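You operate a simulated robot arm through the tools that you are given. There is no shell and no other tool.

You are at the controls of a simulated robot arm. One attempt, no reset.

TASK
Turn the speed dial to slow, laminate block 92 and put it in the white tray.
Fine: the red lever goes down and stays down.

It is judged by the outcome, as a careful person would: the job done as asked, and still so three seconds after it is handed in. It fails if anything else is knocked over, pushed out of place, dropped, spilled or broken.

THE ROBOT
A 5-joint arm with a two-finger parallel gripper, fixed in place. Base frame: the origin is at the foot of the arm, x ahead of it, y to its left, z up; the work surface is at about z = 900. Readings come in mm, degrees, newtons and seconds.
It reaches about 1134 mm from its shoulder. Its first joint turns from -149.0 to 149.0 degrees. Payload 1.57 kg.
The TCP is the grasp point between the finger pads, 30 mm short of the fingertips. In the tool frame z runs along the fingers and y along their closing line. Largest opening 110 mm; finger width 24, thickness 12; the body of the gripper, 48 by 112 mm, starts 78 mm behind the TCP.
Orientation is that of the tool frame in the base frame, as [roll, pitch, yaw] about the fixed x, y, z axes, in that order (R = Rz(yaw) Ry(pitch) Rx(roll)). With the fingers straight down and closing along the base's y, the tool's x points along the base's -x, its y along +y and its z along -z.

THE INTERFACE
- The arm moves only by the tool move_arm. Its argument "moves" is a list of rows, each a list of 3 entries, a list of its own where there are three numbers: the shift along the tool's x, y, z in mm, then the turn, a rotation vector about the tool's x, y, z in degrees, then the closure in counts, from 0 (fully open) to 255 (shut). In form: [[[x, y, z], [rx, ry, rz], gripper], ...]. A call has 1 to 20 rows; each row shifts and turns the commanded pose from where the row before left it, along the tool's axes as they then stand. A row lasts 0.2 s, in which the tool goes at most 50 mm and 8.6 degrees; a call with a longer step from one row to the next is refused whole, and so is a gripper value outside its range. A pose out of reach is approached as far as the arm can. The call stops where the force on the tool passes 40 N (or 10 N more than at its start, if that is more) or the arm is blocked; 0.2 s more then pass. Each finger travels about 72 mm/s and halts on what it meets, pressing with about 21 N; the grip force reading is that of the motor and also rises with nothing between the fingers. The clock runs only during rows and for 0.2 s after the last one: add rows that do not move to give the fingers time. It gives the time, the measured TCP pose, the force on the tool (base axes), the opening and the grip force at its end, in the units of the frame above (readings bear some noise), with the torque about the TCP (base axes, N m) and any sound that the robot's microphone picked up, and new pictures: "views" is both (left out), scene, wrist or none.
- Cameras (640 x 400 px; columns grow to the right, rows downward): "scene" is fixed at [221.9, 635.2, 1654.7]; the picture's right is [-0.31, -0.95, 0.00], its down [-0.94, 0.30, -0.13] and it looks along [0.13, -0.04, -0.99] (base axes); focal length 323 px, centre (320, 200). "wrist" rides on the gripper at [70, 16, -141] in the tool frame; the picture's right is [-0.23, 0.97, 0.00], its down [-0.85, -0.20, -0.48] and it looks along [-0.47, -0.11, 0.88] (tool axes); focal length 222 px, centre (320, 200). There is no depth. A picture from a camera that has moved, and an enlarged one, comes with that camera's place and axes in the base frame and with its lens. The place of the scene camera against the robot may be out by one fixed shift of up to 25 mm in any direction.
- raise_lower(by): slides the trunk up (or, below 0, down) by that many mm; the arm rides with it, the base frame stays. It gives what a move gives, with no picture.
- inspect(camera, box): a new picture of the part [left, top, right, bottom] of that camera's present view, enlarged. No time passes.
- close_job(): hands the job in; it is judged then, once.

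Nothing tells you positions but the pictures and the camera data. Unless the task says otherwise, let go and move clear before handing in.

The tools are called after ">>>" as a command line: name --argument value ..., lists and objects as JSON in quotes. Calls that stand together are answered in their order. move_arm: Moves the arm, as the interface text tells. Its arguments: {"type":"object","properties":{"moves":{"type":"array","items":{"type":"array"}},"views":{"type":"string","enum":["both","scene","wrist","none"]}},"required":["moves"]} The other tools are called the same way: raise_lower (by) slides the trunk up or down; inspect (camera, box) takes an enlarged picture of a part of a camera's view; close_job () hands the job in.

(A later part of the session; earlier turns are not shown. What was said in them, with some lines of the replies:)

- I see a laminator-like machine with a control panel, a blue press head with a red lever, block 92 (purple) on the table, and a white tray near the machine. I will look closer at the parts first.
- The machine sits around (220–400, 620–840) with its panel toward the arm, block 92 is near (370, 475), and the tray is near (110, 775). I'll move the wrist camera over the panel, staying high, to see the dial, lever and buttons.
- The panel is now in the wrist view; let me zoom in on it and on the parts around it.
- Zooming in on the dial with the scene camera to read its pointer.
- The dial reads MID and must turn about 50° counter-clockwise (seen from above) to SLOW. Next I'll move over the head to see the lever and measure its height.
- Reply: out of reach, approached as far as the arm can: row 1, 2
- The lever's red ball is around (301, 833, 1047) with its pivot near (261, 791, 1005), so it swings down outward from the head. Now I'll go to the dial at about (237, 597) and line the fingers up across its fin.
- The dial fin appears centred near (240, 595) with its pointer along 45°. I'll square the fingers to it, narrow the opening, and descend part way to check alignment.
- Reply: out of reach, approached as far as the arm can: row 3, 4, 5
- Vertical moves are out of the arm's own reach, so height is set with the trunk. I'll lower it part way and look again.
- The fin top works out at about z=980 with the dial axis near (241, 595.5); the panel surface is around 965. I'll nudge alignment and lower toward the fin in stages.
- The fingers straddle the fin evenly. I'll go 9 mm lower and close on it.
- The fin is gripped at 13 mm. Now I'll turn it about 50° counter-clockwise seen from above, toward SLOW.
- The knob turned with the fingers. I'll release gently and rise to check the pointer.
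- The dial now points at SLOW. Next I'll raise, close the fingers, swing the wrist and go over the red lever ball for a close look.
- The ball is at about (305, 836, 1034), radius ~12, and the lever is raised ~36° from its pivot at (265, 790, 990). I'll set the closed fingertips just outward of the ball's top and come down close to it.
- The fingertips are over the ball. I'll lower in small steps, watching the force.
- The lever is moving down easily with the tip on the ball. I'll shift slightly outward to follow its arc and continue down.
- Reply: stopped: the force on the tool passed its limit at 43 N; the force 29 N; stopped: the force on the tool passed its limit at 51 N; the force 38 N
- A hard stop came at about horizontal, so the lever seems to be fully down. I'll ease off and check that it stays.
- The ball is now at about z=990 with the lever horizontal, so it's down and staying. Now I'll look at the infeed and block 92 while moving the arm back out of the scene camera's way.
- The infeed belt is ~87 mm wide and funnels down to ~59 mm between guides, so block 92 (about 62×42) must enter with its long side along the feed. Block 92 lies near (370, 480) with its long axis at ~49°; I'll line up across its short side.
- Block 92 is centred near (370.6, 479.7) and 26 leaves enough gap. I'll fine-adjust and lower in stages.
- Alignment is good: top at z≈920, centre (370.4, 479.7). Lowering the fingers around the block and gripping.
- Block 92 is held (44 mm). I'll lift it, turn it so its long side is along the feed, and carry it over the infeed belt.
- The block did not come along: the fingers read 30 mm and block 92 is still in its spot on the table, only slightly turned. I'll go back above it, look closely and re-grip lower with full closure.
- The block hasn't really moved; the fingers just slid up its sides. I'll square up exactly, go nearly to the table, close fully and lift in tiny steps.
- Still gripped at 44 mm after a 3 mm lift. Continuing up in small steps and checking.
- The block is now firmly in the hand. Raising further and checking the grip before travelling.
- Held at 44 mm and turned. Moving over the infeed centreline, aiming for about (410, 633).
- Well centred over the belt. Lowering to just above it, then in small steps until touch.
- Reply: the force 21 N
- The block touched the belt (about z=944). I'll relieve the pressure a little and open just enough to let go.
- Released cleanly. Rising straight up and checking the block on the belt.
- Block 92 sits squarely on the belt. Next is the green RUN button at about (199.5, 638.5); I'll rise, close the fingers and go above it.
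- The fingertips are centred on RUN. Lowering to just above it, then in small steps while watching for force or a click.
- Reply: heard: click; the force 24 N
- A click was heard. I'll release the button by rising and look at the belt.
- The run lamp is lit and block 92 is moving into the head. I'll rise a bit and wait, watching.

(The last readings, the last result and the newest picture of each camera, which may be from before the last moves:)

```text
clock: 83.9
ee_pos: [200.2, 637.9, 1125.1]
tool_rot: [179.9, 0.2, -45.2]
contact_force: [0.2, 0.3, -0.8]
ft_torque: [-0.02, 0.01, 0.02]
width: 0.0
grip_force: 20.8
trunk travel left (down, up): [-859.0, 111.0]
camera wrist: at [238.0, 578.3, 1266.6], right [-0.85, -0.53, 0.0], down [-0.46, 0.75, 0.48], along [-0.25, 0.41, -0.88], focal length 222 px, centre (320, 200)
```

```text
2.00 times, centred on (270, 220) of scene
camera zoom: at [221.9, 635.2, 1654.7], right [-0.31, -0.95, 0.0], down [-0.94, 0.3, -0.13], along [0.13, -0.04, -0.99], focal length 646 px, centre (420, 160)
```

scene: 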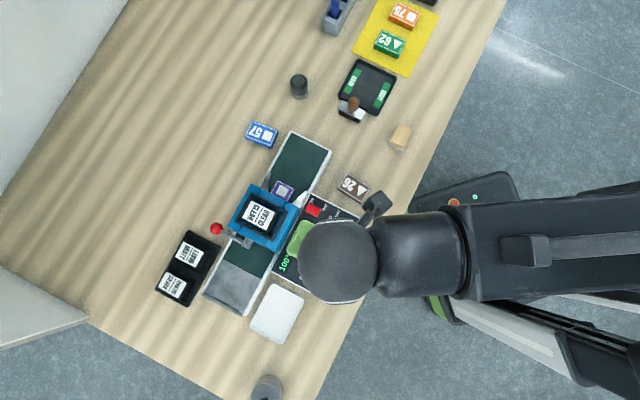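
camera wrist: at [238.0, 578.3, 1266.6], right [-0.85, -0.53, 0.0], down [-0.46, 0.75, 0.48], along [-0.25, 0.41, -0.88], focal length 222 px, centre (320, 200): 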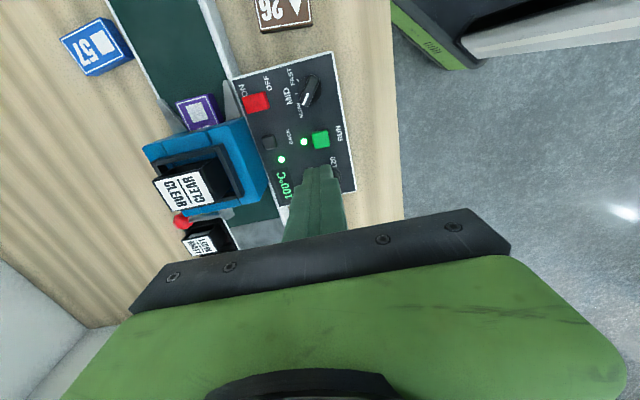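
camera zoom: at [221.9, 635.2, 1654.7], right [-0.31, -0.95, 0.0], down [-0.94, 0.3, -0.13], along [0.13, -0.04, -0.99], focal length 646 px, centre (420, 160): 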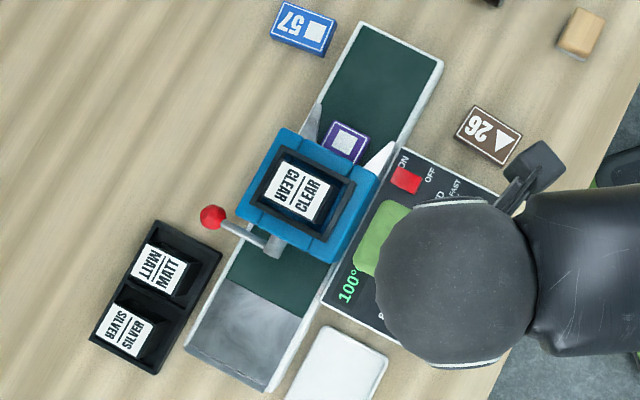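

The block is feeding straight into the head. I'll keep waiting.

>>> move_arm --moves '[[[0, 0, 0], [0, 0, 0], 255], [[0, 0, 0], [0, 0, 0], 255], [[0, 0, 0], [0, 0, 0], 255], [[0, 0, 0], [0, 0, 0], 255], [[0, 0, 0], [0, 0, 0], 255], [[0, 0, 0], [0, 0, 0], 255], [[0, 0, 0], [0, 0, 0], 255], [[0, 0, 0], [0, 0, 0], 255], [[0, 0, 0], [0, 0, 0], 255], [[0, 0, 0], [0, 0, 0], 255]]'

>>> inspect --camera "scene" --box '[190, 120, 350, 320]'

```text
clock: 86.1
ee_pos: [200.4, 639.3, 1126.4]
tool_rot: [179.9, 0.1, -45.1]
contact_force: [0.5, -0.3, -0.3]
ft_torque: [0.04, 0.01, -0.05]
width: 0.0
grip_force: 20.7
trunk travel left (down, up): [-859.0, 111.0]
camera wrist: at [238.0, 578.3, 1266.6], right [-0.85, -0.53, 0.0], down [-0.46, 0.75, 0.48], along [-0.25, 0.41, -0.88], focal length 222 px, centre (320, 200)
```

scene: 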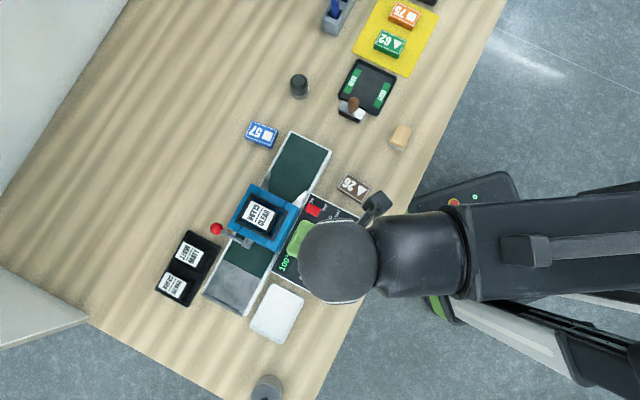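
wrist: 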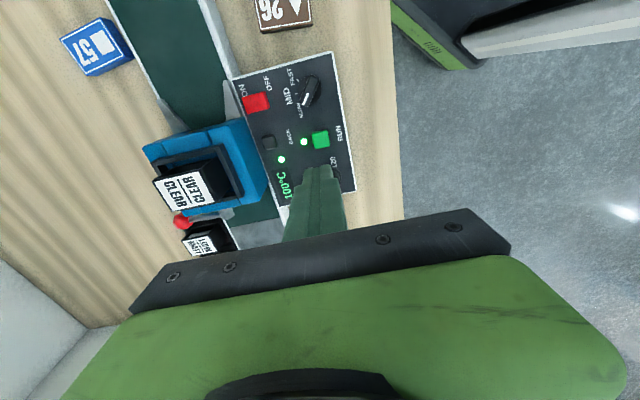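

```text
2.00 times, centred on (270, 220) of scene
camera zoom: at [221.9, 635.2, 1654.7], right [-0.31, -0.95, 0.0], down [-0.94, 0.3, -0.13], along [0.13, -0.04, -0.99], focal length 646 px, centre (420, 160)
```

zoom: 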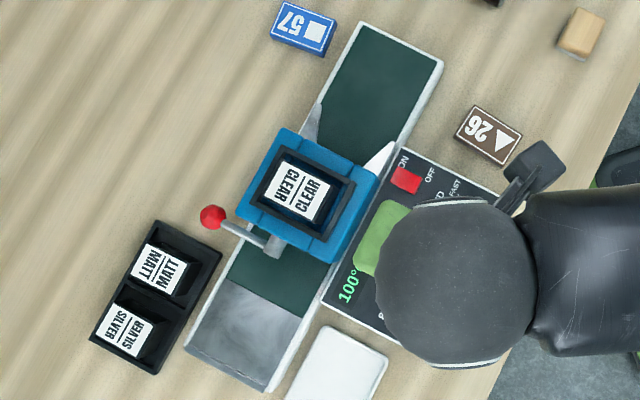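

>>> move_arm --moves '[[[0, 0, 0], [0, 0, 0], 255], [[0, 0, 0], [0, 0, 0], 255], [[0, 0, 0], [0, 0, 0], 255], [[0, 0, 0], [0, 0, 0], 255], [[0, 0, 0], [0, 0, 0], 255], [[0, 0, 0], [0, 0, 0], 255], [[0, 0, 0], [0, 0, 0], 255], [[0, 0, 0], [0, 0, 0], 255], [[0, 0, 0], [0, 0, 0], 255], [[0, 0, 0], [0, 0, 0], 255]]' --views "none"

>>> inspect --camera "scene" --box '[190, 120, 350, 320]'

```text
clock: 88.3
ee_pos: [199.6, 637.9, 1126.1]
tool_rot: [179.9, 0.0, -45.2]
contact_force: [-0.5, -0.4, 0.6]
ft_torque: [0.0, -0.01, -0.01]
width: 0.1
grip_force: 21.1
trunk travel left (down, up): [-859.0, 111.0]
```

```text
2.00 times, centred on (270, 220) of scene
camera zoom: at [221.9, 635.2, 1654.7], right [-0.31, -0.95, 0.0], down [-0.94, 0.3, -0.13], along [0.13, -0.04, -0.99], focal length 646 px, centre (420, 160)
```

zoom: 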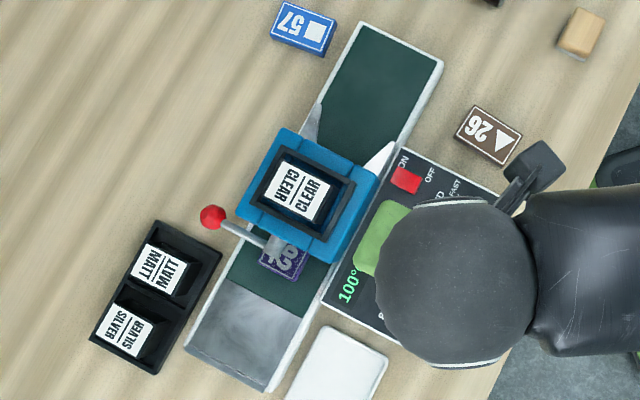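

Block 92 is emerging on the outfeed side. Waiting for it to come fully out.

>>> move_arm --moves '[[[0, 0, 0], [0, 0, 0], 255], [[0, 0, 0], [0, 0, 0], 255], [[0, 0, 0], [0, 0, 0], 255], [[0, 0, 0], [0, 0, 0], 255], [[0, 0, 0], [0, 0, 0], 255], [[0, 0, 0], [0, 0, 0], 255], [[0, 0, 0], [0, 0, 0], 255], [[0, 0, 0], [0, 0, 0], 255], [[0, 0, 0], [0, 0, 0], 255], [[0, 0, 0], [0, 0, 0], 255]]' --views "none"

>>> inspect --camera "scene" --box '[190, 120, 350, 320]'

```text
clock: 90.5
ee_pos: [201.0, 638.5, 1127.4]
tool_rot: [179.9, 0.1, -45.3]
contact_force: [-0.7, 0.1, 0.5]
ft_torque: [0.01, -0.01, 0.01]
width: 0.4
grip_force: 20.9
trunk travel left (down, up): [-859.0, 111.0]
```

```text
2.00 times, centred on (270, 220) of scene
camera zoom: at [221.9, 635.2, 1654.7], right [-0.31, -0.95, 0.0], down [-0.94, 0.3, -0.13], along [0.13, -0.04, -0.99], focal length 646 px, centre (420, 160)
```

zoom: 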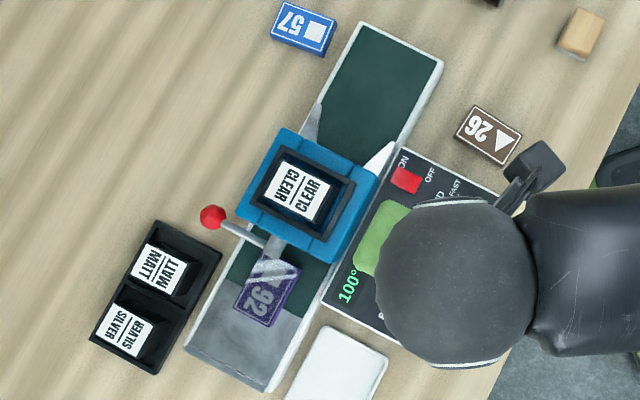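

>>> move_arm --moves '[[[0, 0, 0], [0, 0, 0], 255], [[0, 0, 0], [0, 0, 0], 255], [[0, 0, 0], [0, 0, 0], 255], [[0, 0, 0], [0, 0, 0], 255], [[0, 0, 0], [0, 0, 0], 255], [[0, 0, 0], [0, 0, 0], 255], [[0, 0, 0], [0, 0, 0], 255], [[0, 0, 0], [0, 0, 0], 255], [[0, 0, 0], [0, 0, 0], 255], [[0, 0, 0], [0, 0, 0], 255]]' --views "wrist"

>>> inspect --camera "scene" --box '[190, 120, 350, 320]'

```text
clock: 92.7
ee_pos: [200.3, 638.8, 1126.3]
tool_rot: [179.9, 0.1, -45.2]
contact_force: [0.9, -0.5, -0.1]
ft_torque: [-0.01, 0.04, 0.0]
width: 0.0
grip_force: 20.9
trunk travel left (down, up): [-859.0, 111.0]
camera wrist: at [238.0, 578.3, 1266.6], right [-0.85, -0.53, 0.0], down [-0.46, 0.75, 0.48], along [-0.25, 0.41, -0.88], focal length 222 px, centre (320, 200)
```

wrist: 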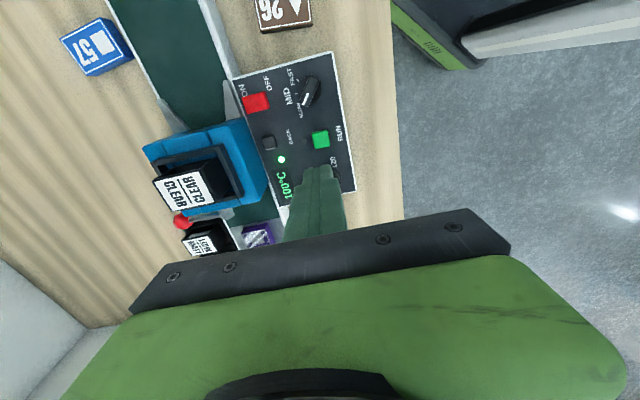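

```text
2.00 times, centred on (270, 220) of scene
camera zoom: at [221.9, 635.2, 1654.7], right [-0.31, -0.95, 0.0], down [-0.94, 0.3, -0.13], along [0.13, -0.04, -0.99], focal length 646 px, centre (420, 160)
```

zoom: 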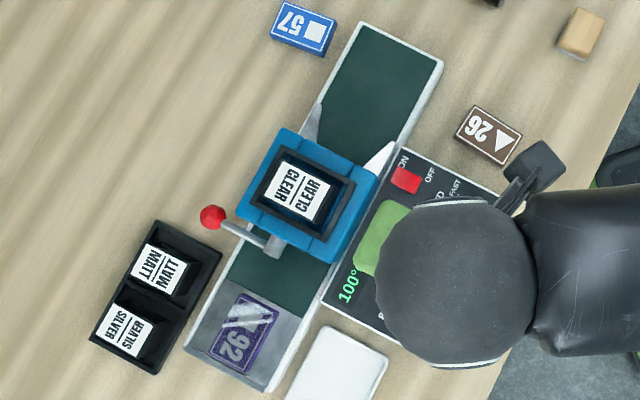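

The run lamp is out and block 92, now glossy with film, rests on the grey outfeed plate. Let me look closely at it and at the white tray.

>>> inspect --camera "scene" --box '[190, 240, 310, 350]'

>>> inspect --camera "scene" --box '[200, 255, 270, 325]'

```text
3.64 times, centred on (250, 295) of scene
camera zoom: at [221.9, 635.2, 1654.7], right [-0.31, -0.95, 0.0], down [-0.94, 0.3, -0.13], along [0.13, -0.04, -0.99], focal length 1175 px, centre (574, -146)
```

zoom: 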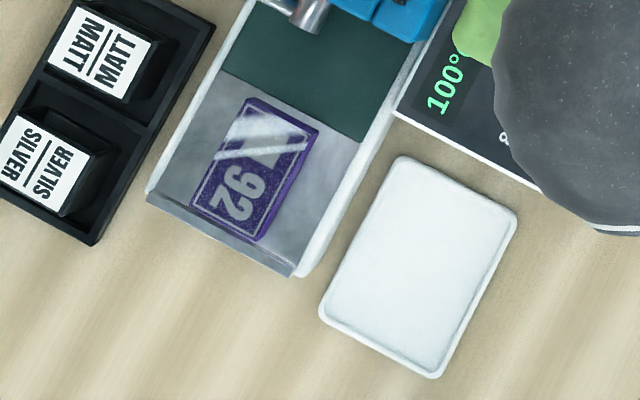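

```text
5.71 times, centred on (235, 290) of scene
camera zoom: at [221.9, 635.2, 1654.7], right [-0.31, -0.95, 0.0], down [-0.94, 0.3, -0.13], along [0.13, -0.04, -0.99], focal length 1847 px, centre (806, -314)
```

zoom: 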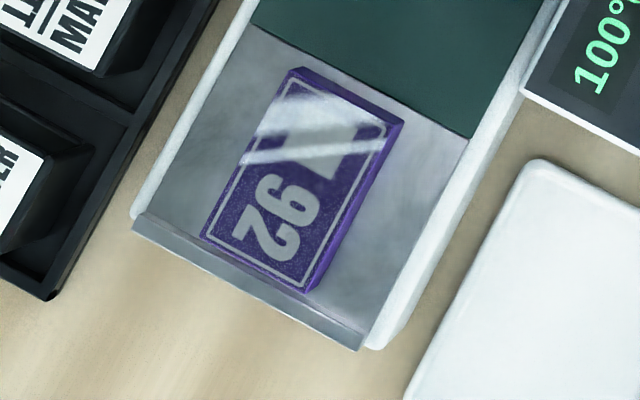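

Block 92 sits centred on the grey plate near (185, 853), long side along the feed. I'll move above it with the fingers closing across its short side, staying above the lever and head.

>>> move_arm --moves '[[[0, 0, 0], [0, 0, -0.2], 255], [[-32.4, -28.1, 0], [0, 0, 0], 255], [[-32.4, -28.1, 0], [0, 0, 0], 220], [[-32.4, -28.1, 0], [0, 0, 0], 180], [[-32.4, -28.1, 0], [0, 0, 0], 130], [[-32.3, -28.3, 0], [0, 0, 0], 128], [[0, 0, 0], [0, 0, 0], 128], [[0, 0, 0], [0, 0, 0], 128]]'

>>> inspect --camera "wrist" --box '[220, 60, 440, 230]'

```text
clock: 94.5
ee_pos: [185.7, 852.8, 1125.6]
tool_rot: [179.8, 0.2, -45.0]
contact_force: [0.0, -0.3, -0.2]
ft_torque: [0.01, 0.0, -0.03]
width: 54.8
grip_force: 0.1
trunk travel left (down, up): [-859.0, 111.0]
camera wrist: at [223.3, 791.8, 1266.4], right [-0.85, -0.53, 0.0], down [-0.46, 0.75, 0.48], along [-0.25, 0.41, -0.88], focal length 222 px, centre (320, 200)
```

scene: 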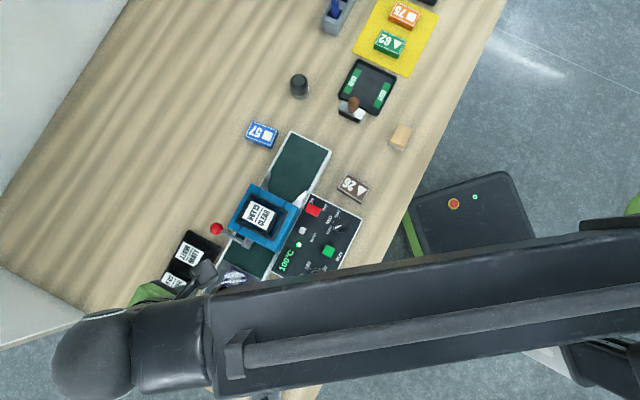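
wrist: 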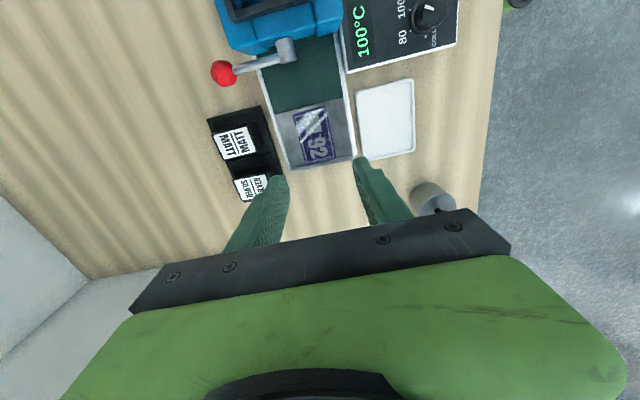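

```text
2.35 times, centred on (330, 145) of wrist
camera zoom: at [223.3, 791.8, 1266.4], right [-0.85, -0.53, 0.0], down [-0.46, 0.75, 0.48], along [-0.25, 0.41, -0.88], focal length 523 px, centre (296, 329)
```

zoom: 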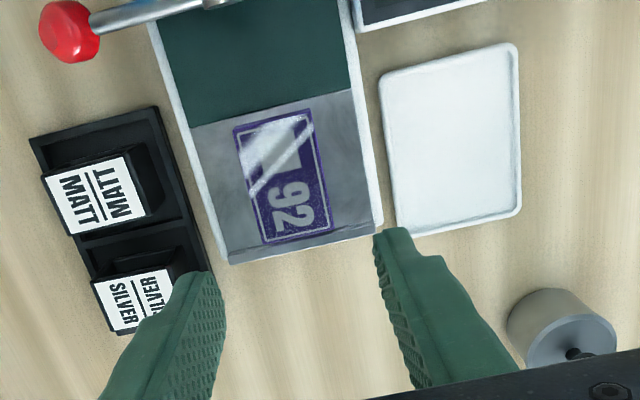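

The wrist view puts block 92's centre near (190.5, 856.5), about 6.5 mm off to one side of the fingers. I'll correct and lower part way.

>>> move_arm --moves '[[[1, -6.5, 0], [0, 0, 0], 128], [[0, 0, 0], [0.2, 0, 0], 128], [[0, 0, 0], [0, 0, 0], 128]]' --views "none"

>>> raise_lower --by -80

>>> inspect --camera "wrist" --box '[220, 60, 440, 230]'

```text
clock: 95.3
ee_pos: [190.1, 857.0, 1126.3]
tool_rot: [-179.9, 0.1, -45.0]
contact_force: [0.0, -0.4, -0.3]
ft_torque: [-0.02, 0.03, -0.02]
width: 54.8
grip_force: 0.1
trunk travel left (down, up): [-859.0, 111.0]
```

```text
clock: 96.4
ee_pos: [191.4, 856.1, 1046.0]
tool_rot: [-179.9, 0.1, -45.0]
contact_force: [0.3, -0.1, 0.7]
ft_torque: [-0.01, 0.0, 0.05]
width: 54.6
grip_force: 0.0
trunk travel left (down, up): [-779.0, 191.0]
```

```text
2.35 times, centred on (330, 145) of wrist
camera zoom: at [228.5, 795.4, 1186.6], right [-0.85, -0.53, 0.0], down [-0.46, 0.74, 0.48], along [-0.25, 0.41, -0.88], focal length 523 px, centre (296, 329)
```

zoom: 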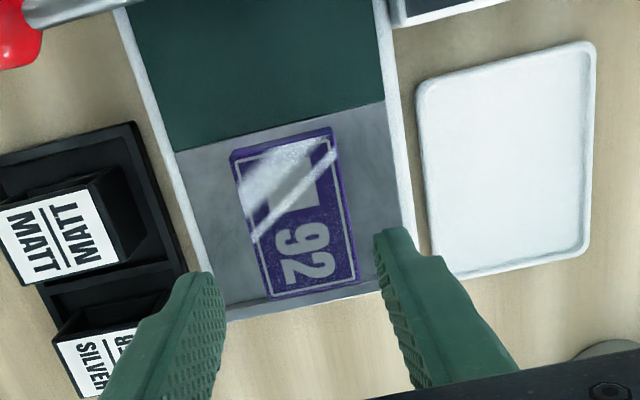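

Well aligned now. Lowering around the block in steps.

>>> raise_lower --by -58

>>> inspect --camera "wrist" --box '[220, 80, 440, 250]'

```text
clock: 97.4
ee_pos: [190.1, 856.7, 988.7]
tool_rot: [-179.9, 0.1, -45.1]
contact_force: [-0.4, 1.5, 0.1]
ft_torque: [0.02, 0.02, 0.03]
width: 54.8
grip_force: 0.0
trunk travel left (down, up): [-721.0, 249.0]
```

```text
2.35 times, centred on (330, 165) of wrist
camera zoom: at [228.5, 795.3, 1128.6], right [-0.85, -0.53, 0.0], down [-0.46, 0.74, 0.48], along [-0.25, 0.41, -0.88], focal length 523 px, centre (296, 282)
```

zoom: 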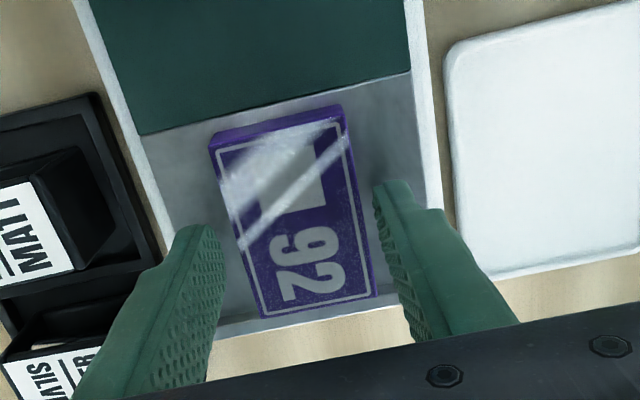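

>>> raise_lower --by -9

>>> raise_lower --by -3

>>> raise_lower --by -2

```text
clock: 98.0
ee_pos: [192.0, 855.4, 979.9]
tool_rot: [-179.9, 0.1, -45.0]
contact_force: [-0.4, 0.3, 0.7]
ft_torque: [0.03, 0.04, 0.03]
width: 54.6
grip_force: 0.1
trunk travel left (down, up): [-712.0, 258.0]
```

```text
clock: 98.5
ee_pos: [191.3, 856.8, 975.2]
tool_rot: [-180.0, 0.1, -45.1]
contact_force: [-0.3, -0.7, 0.3]
ft_torque: [0.02, -0.01, 0.0]
width: 54.9
grip_force: 0.1
trunk travel left (down, up): [-709.0, 261.0]
```

```text
clock: 99.0
ee_pos: [190.2, 855.6, 975.3]
tool_rot: [-179.8, 0.2, -45.0]
contact_force: [-1.3, 2.9, 13.3]
ft_torque: [-0.33, 0.21, -0.07]
width: 53.5
grip_force: 0.1
trunk travel left (down, up): [-707.0, 263.0]
```

The tips just touched the plate. I'll back off 2 mm and close fully on the block.

>>> raise_lower --by 2

>>> move_arm --moves '[[[0, 0, 0], [0, 0, 0], 145], [[0, 0, 0], [0, 0, 0], 170], [[0, 0, 0], [0, 0, 0], 210], [[0, 0, 0], [0, 0, 0], 255], [[0, 0, 0], [0, 0, 0], 255], [[0, 0, 0], [0, 0, 0], 255], [[0, 0, 0], [0, 0, 0], 255]]' --views "wrist"

>>> raise_lower --by 4

>>> inspect --camera "wrist" --box '[220, 80, 440, 250]'

```text
clock: 99.5
ee_pos: [190.6, 856.9, 976.3]
tool_rot: [-179.9, 0.1, -45.0]
contact_force: [-0.2, 0.4, 0.0]
ft_torque: [0.0, 0.0, -0.01]
width: 54.7
grip_force: 0.0
trunk travel left (down, up): [-709.0, 261.0]
```

```text
clock: 101.2
ee_pos: [191.4, 857.1, 975.9]
tool_rot: [-179.9, 0.2, -45.0]
contact_force: [0.2, 0.1, 0.6]
ft_torque: [-0.04, -0.02, -0.01]
width: 44.1
grip_force: 21.1
trunk travel left (down, up): [-709.0, 261.0]
camera wrist: at [228.5, 795.4, 1116.5], right [-0.85, -0.53, 0.0], down [-0.46, 0.74, 0.48], along [-0.25, 0.41, -0.88], focal length 222 px, centre (320, 200)
```

wrist: 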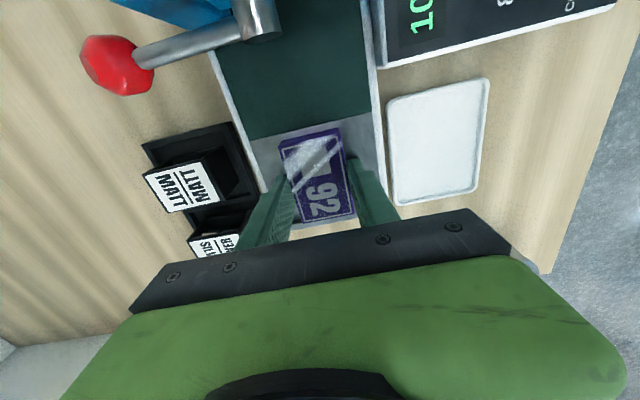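

```text
clock: 101.7
ee_pos: [191.4, 856.8, 980.4]
tool_rot: [-180.0, 0.1, -45.0]
contact_force: [0.7, -0.4, -0.2]
ft_torque: [-0.01, 0.01, -0.03]
width: 44.0
grip_force: 20.9
trunk travel left (down, up): [-713.0, 257.0]
```

```text
2.35 times, centred on (330, 165) of wrist
camera zoom: at [228.4, 795.6, 1120.4], right [-0.85, -0.53, 0.0], down [-0.46, 0.74, 0.48], along [-0.25, 0.41, -0.88], focal length 523 px, centre (296, 282)
```

zoom: 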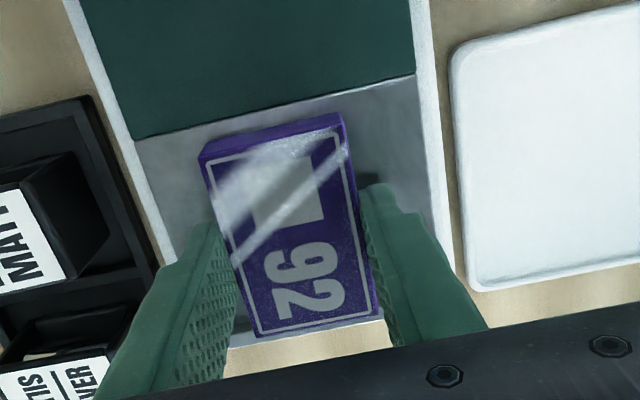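

Gripped at 44 mm and lifting. Continuing up in small steps.

>>> raise_lower --by 15

>>> raise_lower --by 50

>>> raise_lower --by 40

>>> inspect --camera "wrist" --box '[220, 60, 480, 250]'

```text
clock: 102.3
ee_pos: [191.2, 856.7, 995.3]
tool_rot: [-179.9, 0.1, -45.1]
contact_force: [0.0, 0.3, -0.9]
ft_torque: [0.01, -0.01, -0.03]
width: 44.0
grip_force: 20.3
trunk travel left (down, up): [-728.0, 242.0]
```

```text
clock: 103.2
ee_pos: [190.3, 856.5, 1044.7]
tool_rot: [-179.9, 0.1, -45.0]
contact_force: [-0.6, -0.4, -0.3]
ft_torque: [-0.01, -0.01, -0.01]
width: 43.8
grip_force: 21.3
trunk travel left (down, up): [-778.0, 192.0]
```

```text
clock: 104.1
ee_pos: [190.3, 856.6, 1084.4]
tool_rot: [-179.9, 0.2, -45.0]
contact_force: [-0.9, 0.2, -0.8]
ft_torque: [0.01, 0.02, 0.01]
width: 44.0
grip_force: 20.9
trunk travel left (down, up): [-818.0, 152.0]
```

```text
2.11 times, centred on (350, 155) of wrist
camera zoom: at [228.4, 795.7, 1225.4], right [-0.85, -0.53, 0.0], down [-0.46, 0.74, 0.48], along [-0.25, 0.41, -0.88], focal length 468 px, centre (257, 295)
```

zoom: 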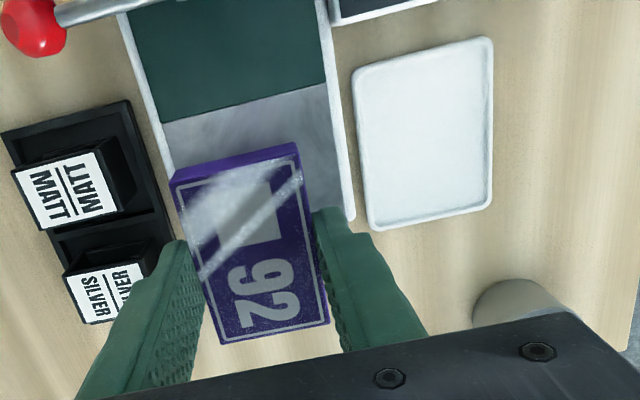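

Block 92 is held and clear. The white tray is centred near (103, 788), about 81×105 outside; I'll turn the block 90° so the fingers fit along the tray's long side and move above it.

>>> move_arm --moves '[[[0, 0, 0], [0, 0, 6], 255], [[0, 0, 0], [0, 0, 6], 255], [[0, 0, 0], [0, 0, 6], 255], [[0, 0, 0], [0, 0, 6], 255], [[0, 0, 0], [0, 0, 6], 255], [[0, 0, 0], [0, 0, 6], 255], [[0, 0, 0], [0, 0, 6], 255], [[0, 0, 0], [0, 0, 6], 255], [[0, 0, 0], [0, 0, 6], 255], [[0, 0, 0], [0, 0, 6], 255], [[0, 0, 0], [0, 0, 6], 255], [[0, 0, 0], [0, 0, 6], 255], [[0, 0, 0], [0, 0, 6], 255], [[0, 0, 0], [0, 0, 6], 255], [[0, 0, 0], [0, 0, 6], 255], [[27.6, 3.2, 0], [0, 0, 0], 255], [[27.6, 3.2, 0], [0, 0, 0], 255], [[27.6, 3.2, 0], [0, 0, 0], 255], [[27.6, 3.2, 0], [0, 0, 0], 255], [[0, 0, 0], [0, 0, 0], 255]]'

>>> inspect --camera "wrist" --box '[200, 60, 440, 240]'

```text
clock: 108.3
ee_pos: [103.5, 787.8, 1084.5]
tool_rot: [179.9, 0.2, -135.0]
contact_force: [-0.1, -0.4, -0.6]
ft_torque: [0.0, 0.01, -0.01]
width: 44.3
grip_force: 21.3
trunk travel left (down, up): [-818.0, 152.0]
camera wrist: at [42.8, 749.6, 1225.4], right [-0.53, 0.85, 0.0], down [0.75, 0.46, 0.48], along [0.41, 0.26, -0.88], focal length 222 px, centre (320, 200)
```

scene: 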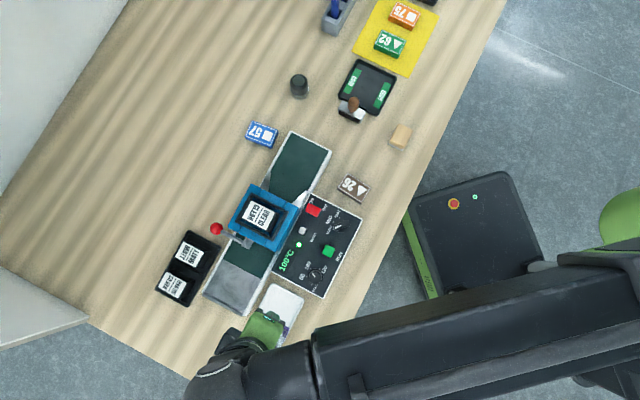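
wrist: 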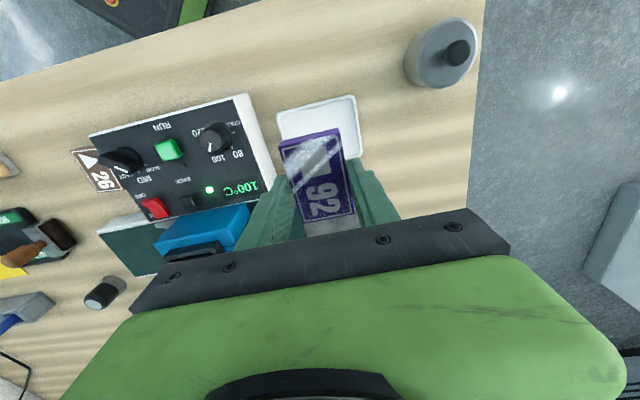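

```text
2.22 times, centred on (320, 150) of wrist
camera zoom: at [42.8, 749.6, 1225.4], right [-0.53, 0.85, 0.0], down [0.75, 0.46, 0.48], along [0.41, 0.26, -0.88], focal length 494 px, centre (320, 311)
```

zoom: 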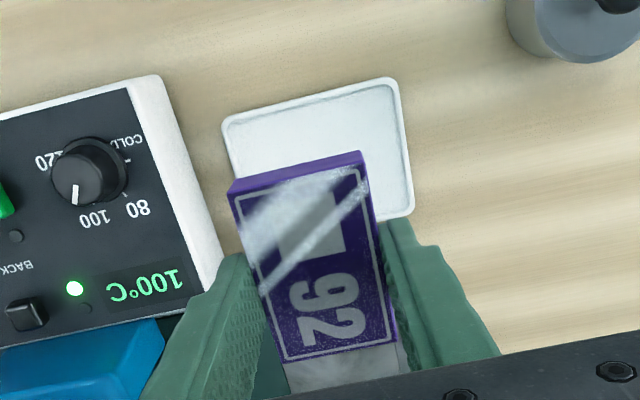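

The tray centre agrees at (103.5, 787.8). The block sits ~2.7 mm off-centre in the grip, so I'll compensate and lower part way for a closer check.

>>> move_arm --moves '[[[-2.7, 0, 0], [0, 0, 0], 255], [[0, 0, 0], [0, 0, 0], 255]]' --views "none"

>>> raise_lower --by -105

>>> inspect --camera "wrist" --box '[200, 60, 440, 250]'

```text
clock: 108.9
ee_pos: [106.2, 789.3, 1085.1]
tool_rot: [179.9, 0.0, -135.0]
contact_force: [-0.3, 0.4, -0.1]
ft_torque: [0.01, -0.01, 0.03]
width: 43.9
grip_force: 20.5
trunk travel left (down, up): [-818.0, 152.0]
```

```text
clock: 110.2
ee_pos: [105.5, 788.6, 981.1]
tool_rot: [179.9, 0.1, -135.0]
contact_force: [-0.3, -0.9, 0.4]
ft_torque: [-0.01, 0.0, -0.02]
width: 44.0
grip_force: 21.0
trunk travel left (down, up): [-713.0, 257.0]
```

```text
2.11 times, centred on (320, 155) of wrist
camera zoom: at [44.7, 751.1, 1120.6], right [-0.53, 0.85, 0.0], down [0.75, 0.46, 0.48], along [0.41, 0.26, -0.88], focal length 468 px, centre (320, 295)
```

zoom: 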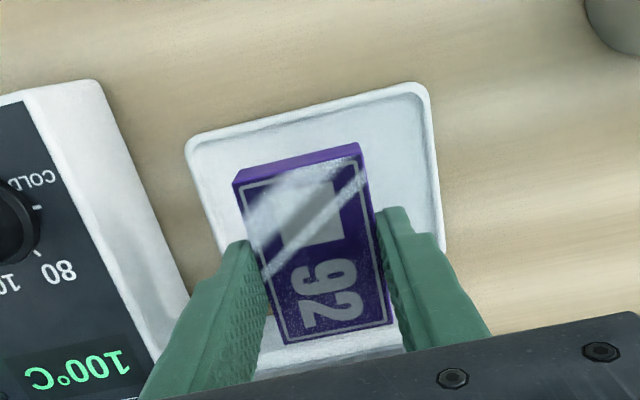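

The block lies within the tray opening with about 4 mm margin each side. A final 1 mm nudge, then lowering into the tray in steps.

>>> move_arm --moves '[[[1, 0, 0], [0, 0, 0], 255], [[0, 0, 0], [0, 0, 0], 255]]' --views "none"

>>> raise_lower --by -33

>>> inspect --camera "wrist" --box '[200, 60, 440, 250]'

```text
clock: 110.8
ee_pos: [105.0, 788.5, 980.3]
tool_rot: [179.9, 0.1, -135.1]
contact_force: [0.2, -0.6, -0.1]
ft_torque: [-0.02, 0.01, 0.0]
width: 43.8
grip_force: 21.2
trunk travel left (down, up): [-713.0, 257.0]
```

```text
clock: 111.6
ee_pos: [105.6, 788.2, 946.7]
tool_rot: [179.9, 0.1, -134.9]
contact_force: [-0.4, -0.6, -0.4]
ft_torque: [-0.02, -0.03, -0.04]
width: 44.1
grip_force: 21.3
trunk travel left (down, up): [-680.0, 290.0]
```

```text
2.11 times, centred on (320, 155) of wrist
camera zoom: at [43.9, 750.4, 1087.6], right [-0.53, 0.85, 0.0], down [0.75, 0.46, 0.48], along [0.41, 0.26, -0.88], focal length 468 px, centre (320, 295)
```

zoom: 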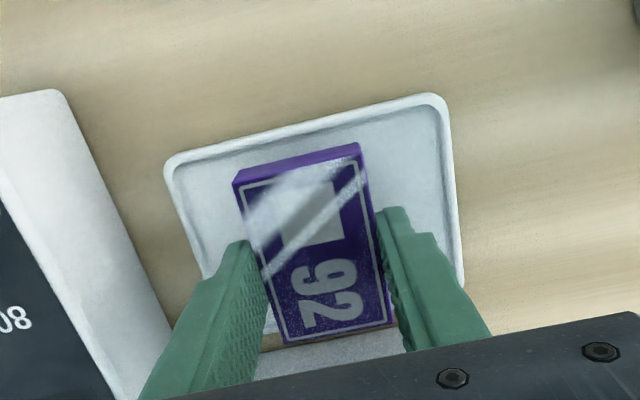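

>>> raise_lower --by -5

>>> raise_lower --by -3

>>> raise_lower --by -2

```text
clock: 112.2
ee_pos: [104.0, 789.1, 942.5]
tool_rot: [179.9, 0.0, -135.1]
contact_force: [-0.7, -0.1, -0.6]
ft_torque: [-0.01, 0.04, -0.02]
width: 43.9
grip_force: 20.9
trunk travel left (down, up): [-675.0, 295.0]
```

```text
clock: 112.7
ee_pos: [104.7, 789.0, 939.1]
tool_rot: [179.9, 0.1, -135.0]
contact_force: [-0.7, -0.1, 0.5]
ft_torque: [-0.04, 0.01, 0.02]
width: 43.7
grip_force: 21.0
trunk travel left (down, up): [-672.0, 298.0]
```

```text
clock: 113.2
ee_pos: [104.8, 789.1, 937.5]
tool_rot: [179.8, 0.0, -135.1]
contact_force: [0.3, -1.1, -0.5]
ft_torque: [0.0, 0.0, -0.01]
width: 44.0
grip_force: 20.7
trunk travel left (down, up): [-670.0, 300.0]
```

>>> raise_lower --by -1.5

>>> raise_lower --by -1.5

>>> inspect --camera "wrist" --box '[200, 60, 440, 250]'

```text
clock: 113.7
ee_pos: [105.3, 789.4, 936.5]
tool_rot: [180.0, 0.1, -135.0]
contact_force: [-1.3, 0.6, 1.9]
ft_torque: [-0.05, -0.01, 0.03]
width: 43.8
grip_force: 20.6
trunk travel left (down, up): [-669.0, 301.0]
```

```text
clock: 114.2
ee_pos: [105.5, 787.7, 935.0]
tool_rot: [179.8, 0.1, -135.0]
contact_force: [0.8, 6.4, 21.7]
ft_torque: [0.14, -0.02, 0.0]
width: 44.0
grip_force: 21.3
trunk travel left (down, up): [-667.0, 303.0]
```

```text
2.11 times, centred on (320, 155) of wrist
camera zoom: at [43.7, 749.7, 1075.6], right [-0.53, 0.85, 0.0], down [0.75, 0.46, 0.48], along [0.41, 0.26, -0.88], focal length 468 px, centre (320, 295)
```

zoom: 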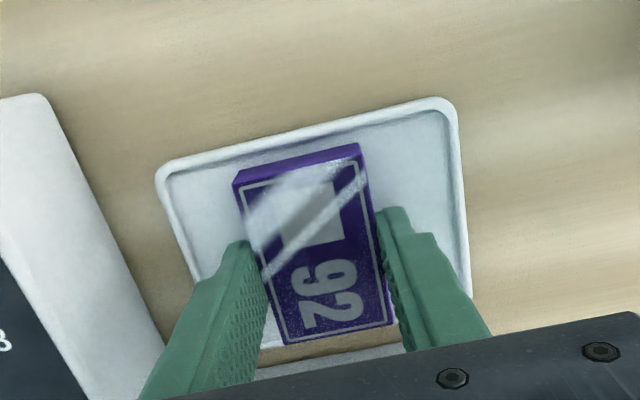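

The block has touched the tray floor (z≈904). Relieving the pressure and opening gently.

>>> raise_lower --by 2

>>> move_arm --moves '[[[0, 0, 0], [0, 0, 0], 230], [[0, 0, 0], [0, 0, 0], 180], [[0, 0, 0], [0, 0, 0], 150], [[0, 0, 0], [0, 0, 0], 128], [[0, 0, 0], [0, 0, 0], 128], [[0, 0, 0], [0, 0, 0], 128]]' --views "wrist"

>>> inspect --camera "wrist" --box '[200, 60, 440, 250]'

```text
clock: 114.7
ee_pos: [104.8, 788.3, 935.8]
tool_rot: [179.9, 0.1, -134.9]
contact_force: [-0.7, -0.2, -0.9]
ft_torque: [0.01, -0.01, -0.03]
width: 44.0
grip_force: 20.8
trunk travel left (down, up): [-669.0, 301.0]
```

```text
clock: 116.1
ee_pos: [104.7, 788.0, 935.8]
tool_rot: [179.9, 0.1, -135.0]
contact_force: [0.5, -0.2, -0.5]
ft_torque: [0.06, -0.03, 0.03]
width: 54.8
grip_force: 0.0
trunk travel left (down, up): [-669.0, 301.0]
camera wrist: at [43.8, 750.5, 1076.5], right [-0.53, 0.85, 0.0], down [0.75, 0.46, 0.48], along [0.41, 0.26, -0.88], focal length 222 px, centre (320, 200)
```

wrist: 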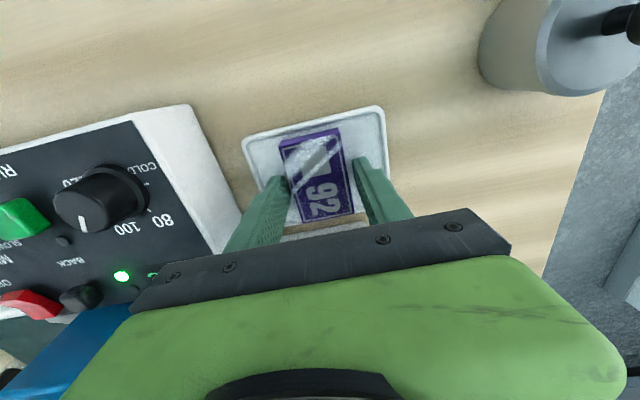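

```text
2.11 times, centred on (320, 155) of wrist
camera zoom: at [43.8, 750.5, 1076.5], right [-0.53, 0.85, 0.0], down [0.75, 0.46, 0.48], along [0.41, 0.26, -0.88], focal length 468 px, centre (320, 295)
```

zoom: 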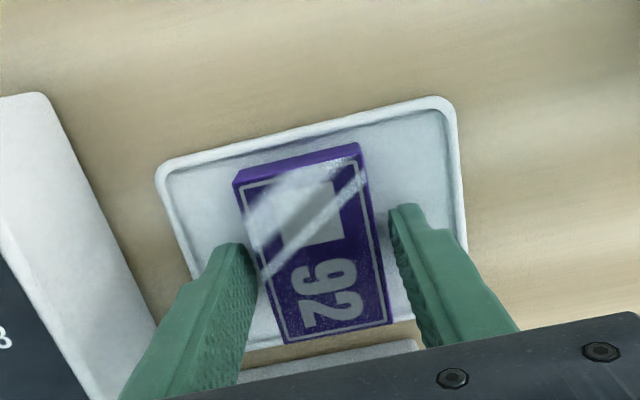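

Released. I'll rise straight up and verify the block lies flat in the tray.

>>> raise_lower --by 25

>>> raise_lower --by 150

>>> inspect --camera "wrist" --box '[200, 60, 440, 240]'

```text
clock: 116.8
ee_pos: [104.8, 789.2, 959.6]
tool_rot: [179.9, 0.1, -134.9]
contact_force: [0.5, 0.3, 0.0]
ft_torque: [-0.01, -0.02, -0.01]
width: 54.8
grip_force: 0.0
trunk travel left (down, up): [-694.0, 276.0]
```

```text
clock: 118.6
ee_pos: [104.5, 788.7, 1110.1]
tool_rot: [179.9, 0.1, -135.0]
contact_force: [1.0, 0.0, -0.3]
ft_torque: [0.0, 0.01, 0.02]
width: 54.7
grip_force: 0.1
trunk travel left (down, up): [-844.0, 126.0]
```

```text
2.22 times, centred on (320, 150) of wrist
camera zoom: at [43.8, 750.6, 1251.4], right [-0.53, 0.85, 0.0], down [0.75, 0.46, 0.48], along [0.41, 0.26, -0.88], focal length 494 px, centre (320, 311)
```

zoom: 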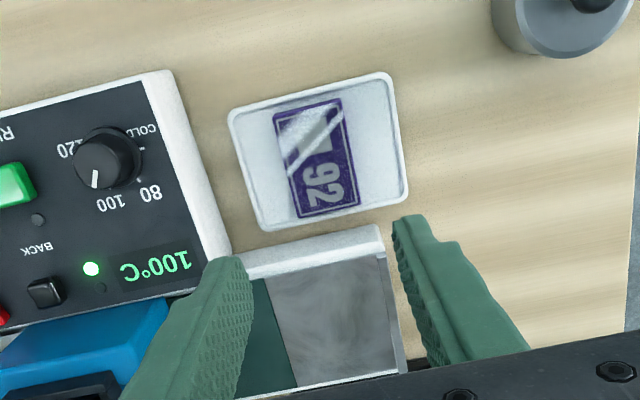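

Block 92 lies flat in the white tray with its glossy film. I'll raise, move the arm clear and check the whole scene once more.

>>> raise_lower --by 90

>>> move_arm --moves '[[[31, -31, 0], [0, 0, 0], 128], [[31, -31, 0], [0, 0, 0], 100], [[31, -31, 0], [0, 0, 0], 60], [[31, -31, 0], [0, 0, 0], 0], [[0, -45, 0], [0, 0, 0], 0], [[0, -45, 0], [0, 0, 0], 0], [[0, -45, 0], [0, 0, 0], 0], [[0, -45, 0], [0, 0, 0], 0], [[0, -45, 0], [0, 0, 0], 0], [[0, 0, 0], [0, 0, 0], 0]]'

>>> inspect --camera "scene" --box '[190, 180, 370, 350]'

>>> inspect --camera "scene" --box '[320, 202, 360, 242]'

```text
clock: 119.8
ee_pos: [104.6, 788.8, 1201.3]
tool_rot: [179.9, 0.1, -135.0]
contact_force: [0.0, 1.2, -0.6]
ft_torque: [0.04, -0.02, -0.01]
width: 54.9
grip_force: 0.0
trunk travel left (down, up): [-934.0, 36.0]
```

```text
clock: 122.0
ee_pos: [271.9, 474.3, 1201.6]
tool_rot: [179.9, 0.0, -135.0]
contact_force: [-0.2, -1.0, -0.9]
ft_torque: [-0.01, -0.02, 0.04]
width: 110.1
grip_force: 0.1
out of reach, approached as far as the arm can: row 8, 9
trunk travel left (down, up): [-934.0, 36.0]
camera wrist: at [211.1, 436.9, 1341.7], right [-0.53, 0.85, 0.0], down [0.75, 0.46, 0.48], along [0.41, 0.25, -0.88], focal length 222 px, centre (320, 200)
```

scene: 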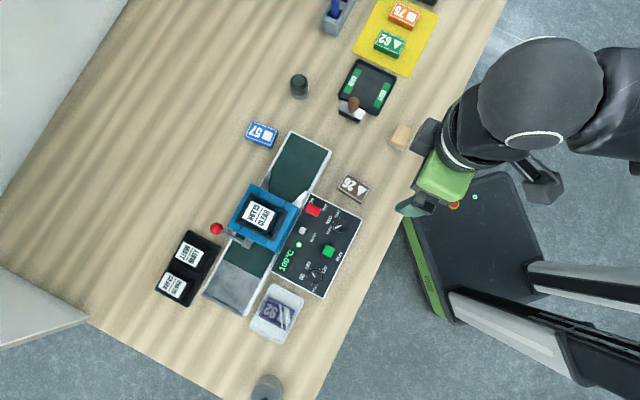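
wrist: 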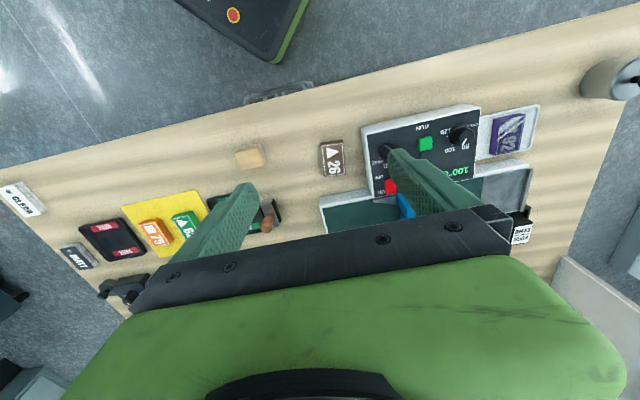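

```text
2.35 times, centred on (280, 265) of scene
camera zoom: at [221.9, 635.2, 1654.7], right [-0.31, -0.95, 0.0], down [-0.94, 0.3, -0.13], along [0.13, -0.04, -0.99], focal length 761 px, centre (414, 47)
```

zoom: 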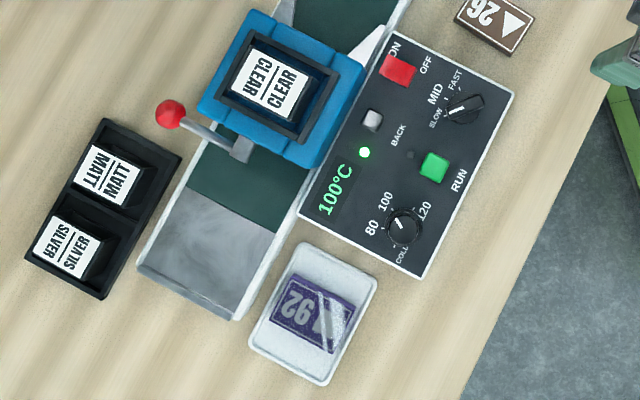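

```text
10.00 times, centred on (340, 222) of scene
camera zoom: at [221.9, 635.2, 1654.7], right [-0.31, -0.95, 0.0], down [-0.94, 0.3, -0.13], along [0.13, -0.04, -0.99], focal length 3232 px, centre (120, -20)
```

zoom: 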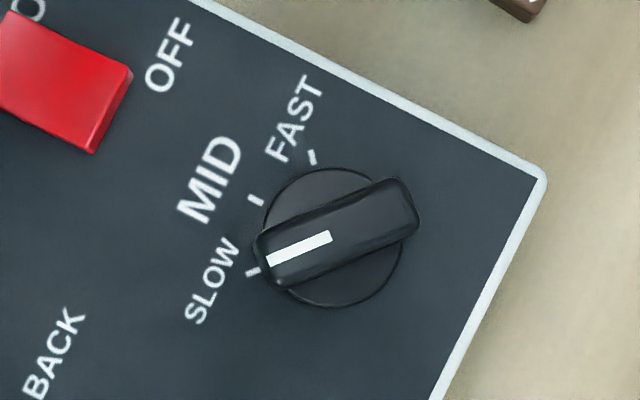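

The dial points to SLOW, the lever is down, the belt has stopped and the other objects are where they were. One close look at block 92's film before handing in.

>>> inspect --camera "scene" --box '[245, 280, 310, 345]'

```text
6.15 times, centred on (278, 312) of scene
camera zoom: at [221.9, 635.2, 1654.7], right [-0.31, -0.95, 0.0], down [-0.94, 0.3, -0.13], along [0.13, -0.04, -0.99], focal length 1989 px, centre (582, -492)
```

zoom: 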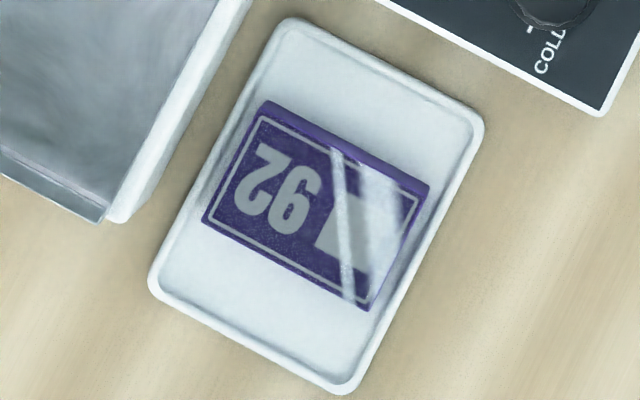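

Block 92 is laminated with a clean glossy film and lies flat inside the white tray. The dial is on SLOW, the lever is down and the gripper is clear, so I'm handing in the job.

>>> close_job

```text
The job is handed in.
```

The speed dial is on SLOW, and block 92 is laminated and lying flat in the white tray. I've handed the job in.

- **Lamination:** I left the film (CLEAR) and the 100 °C heat setting as they were. The block went through once, came out glossy, and the belt then stopped on its own.
- **Lever:** The red lever is down and has stayed down.
- **Slip while picking up:** My first grip on block 92 didn't hold. The fingers slid off and the block stayed on the table. The second grip held.
- **Everything else:** In the last pictures nothing else had been knocked or moved. The arm is clear of the machine with the gripper open.
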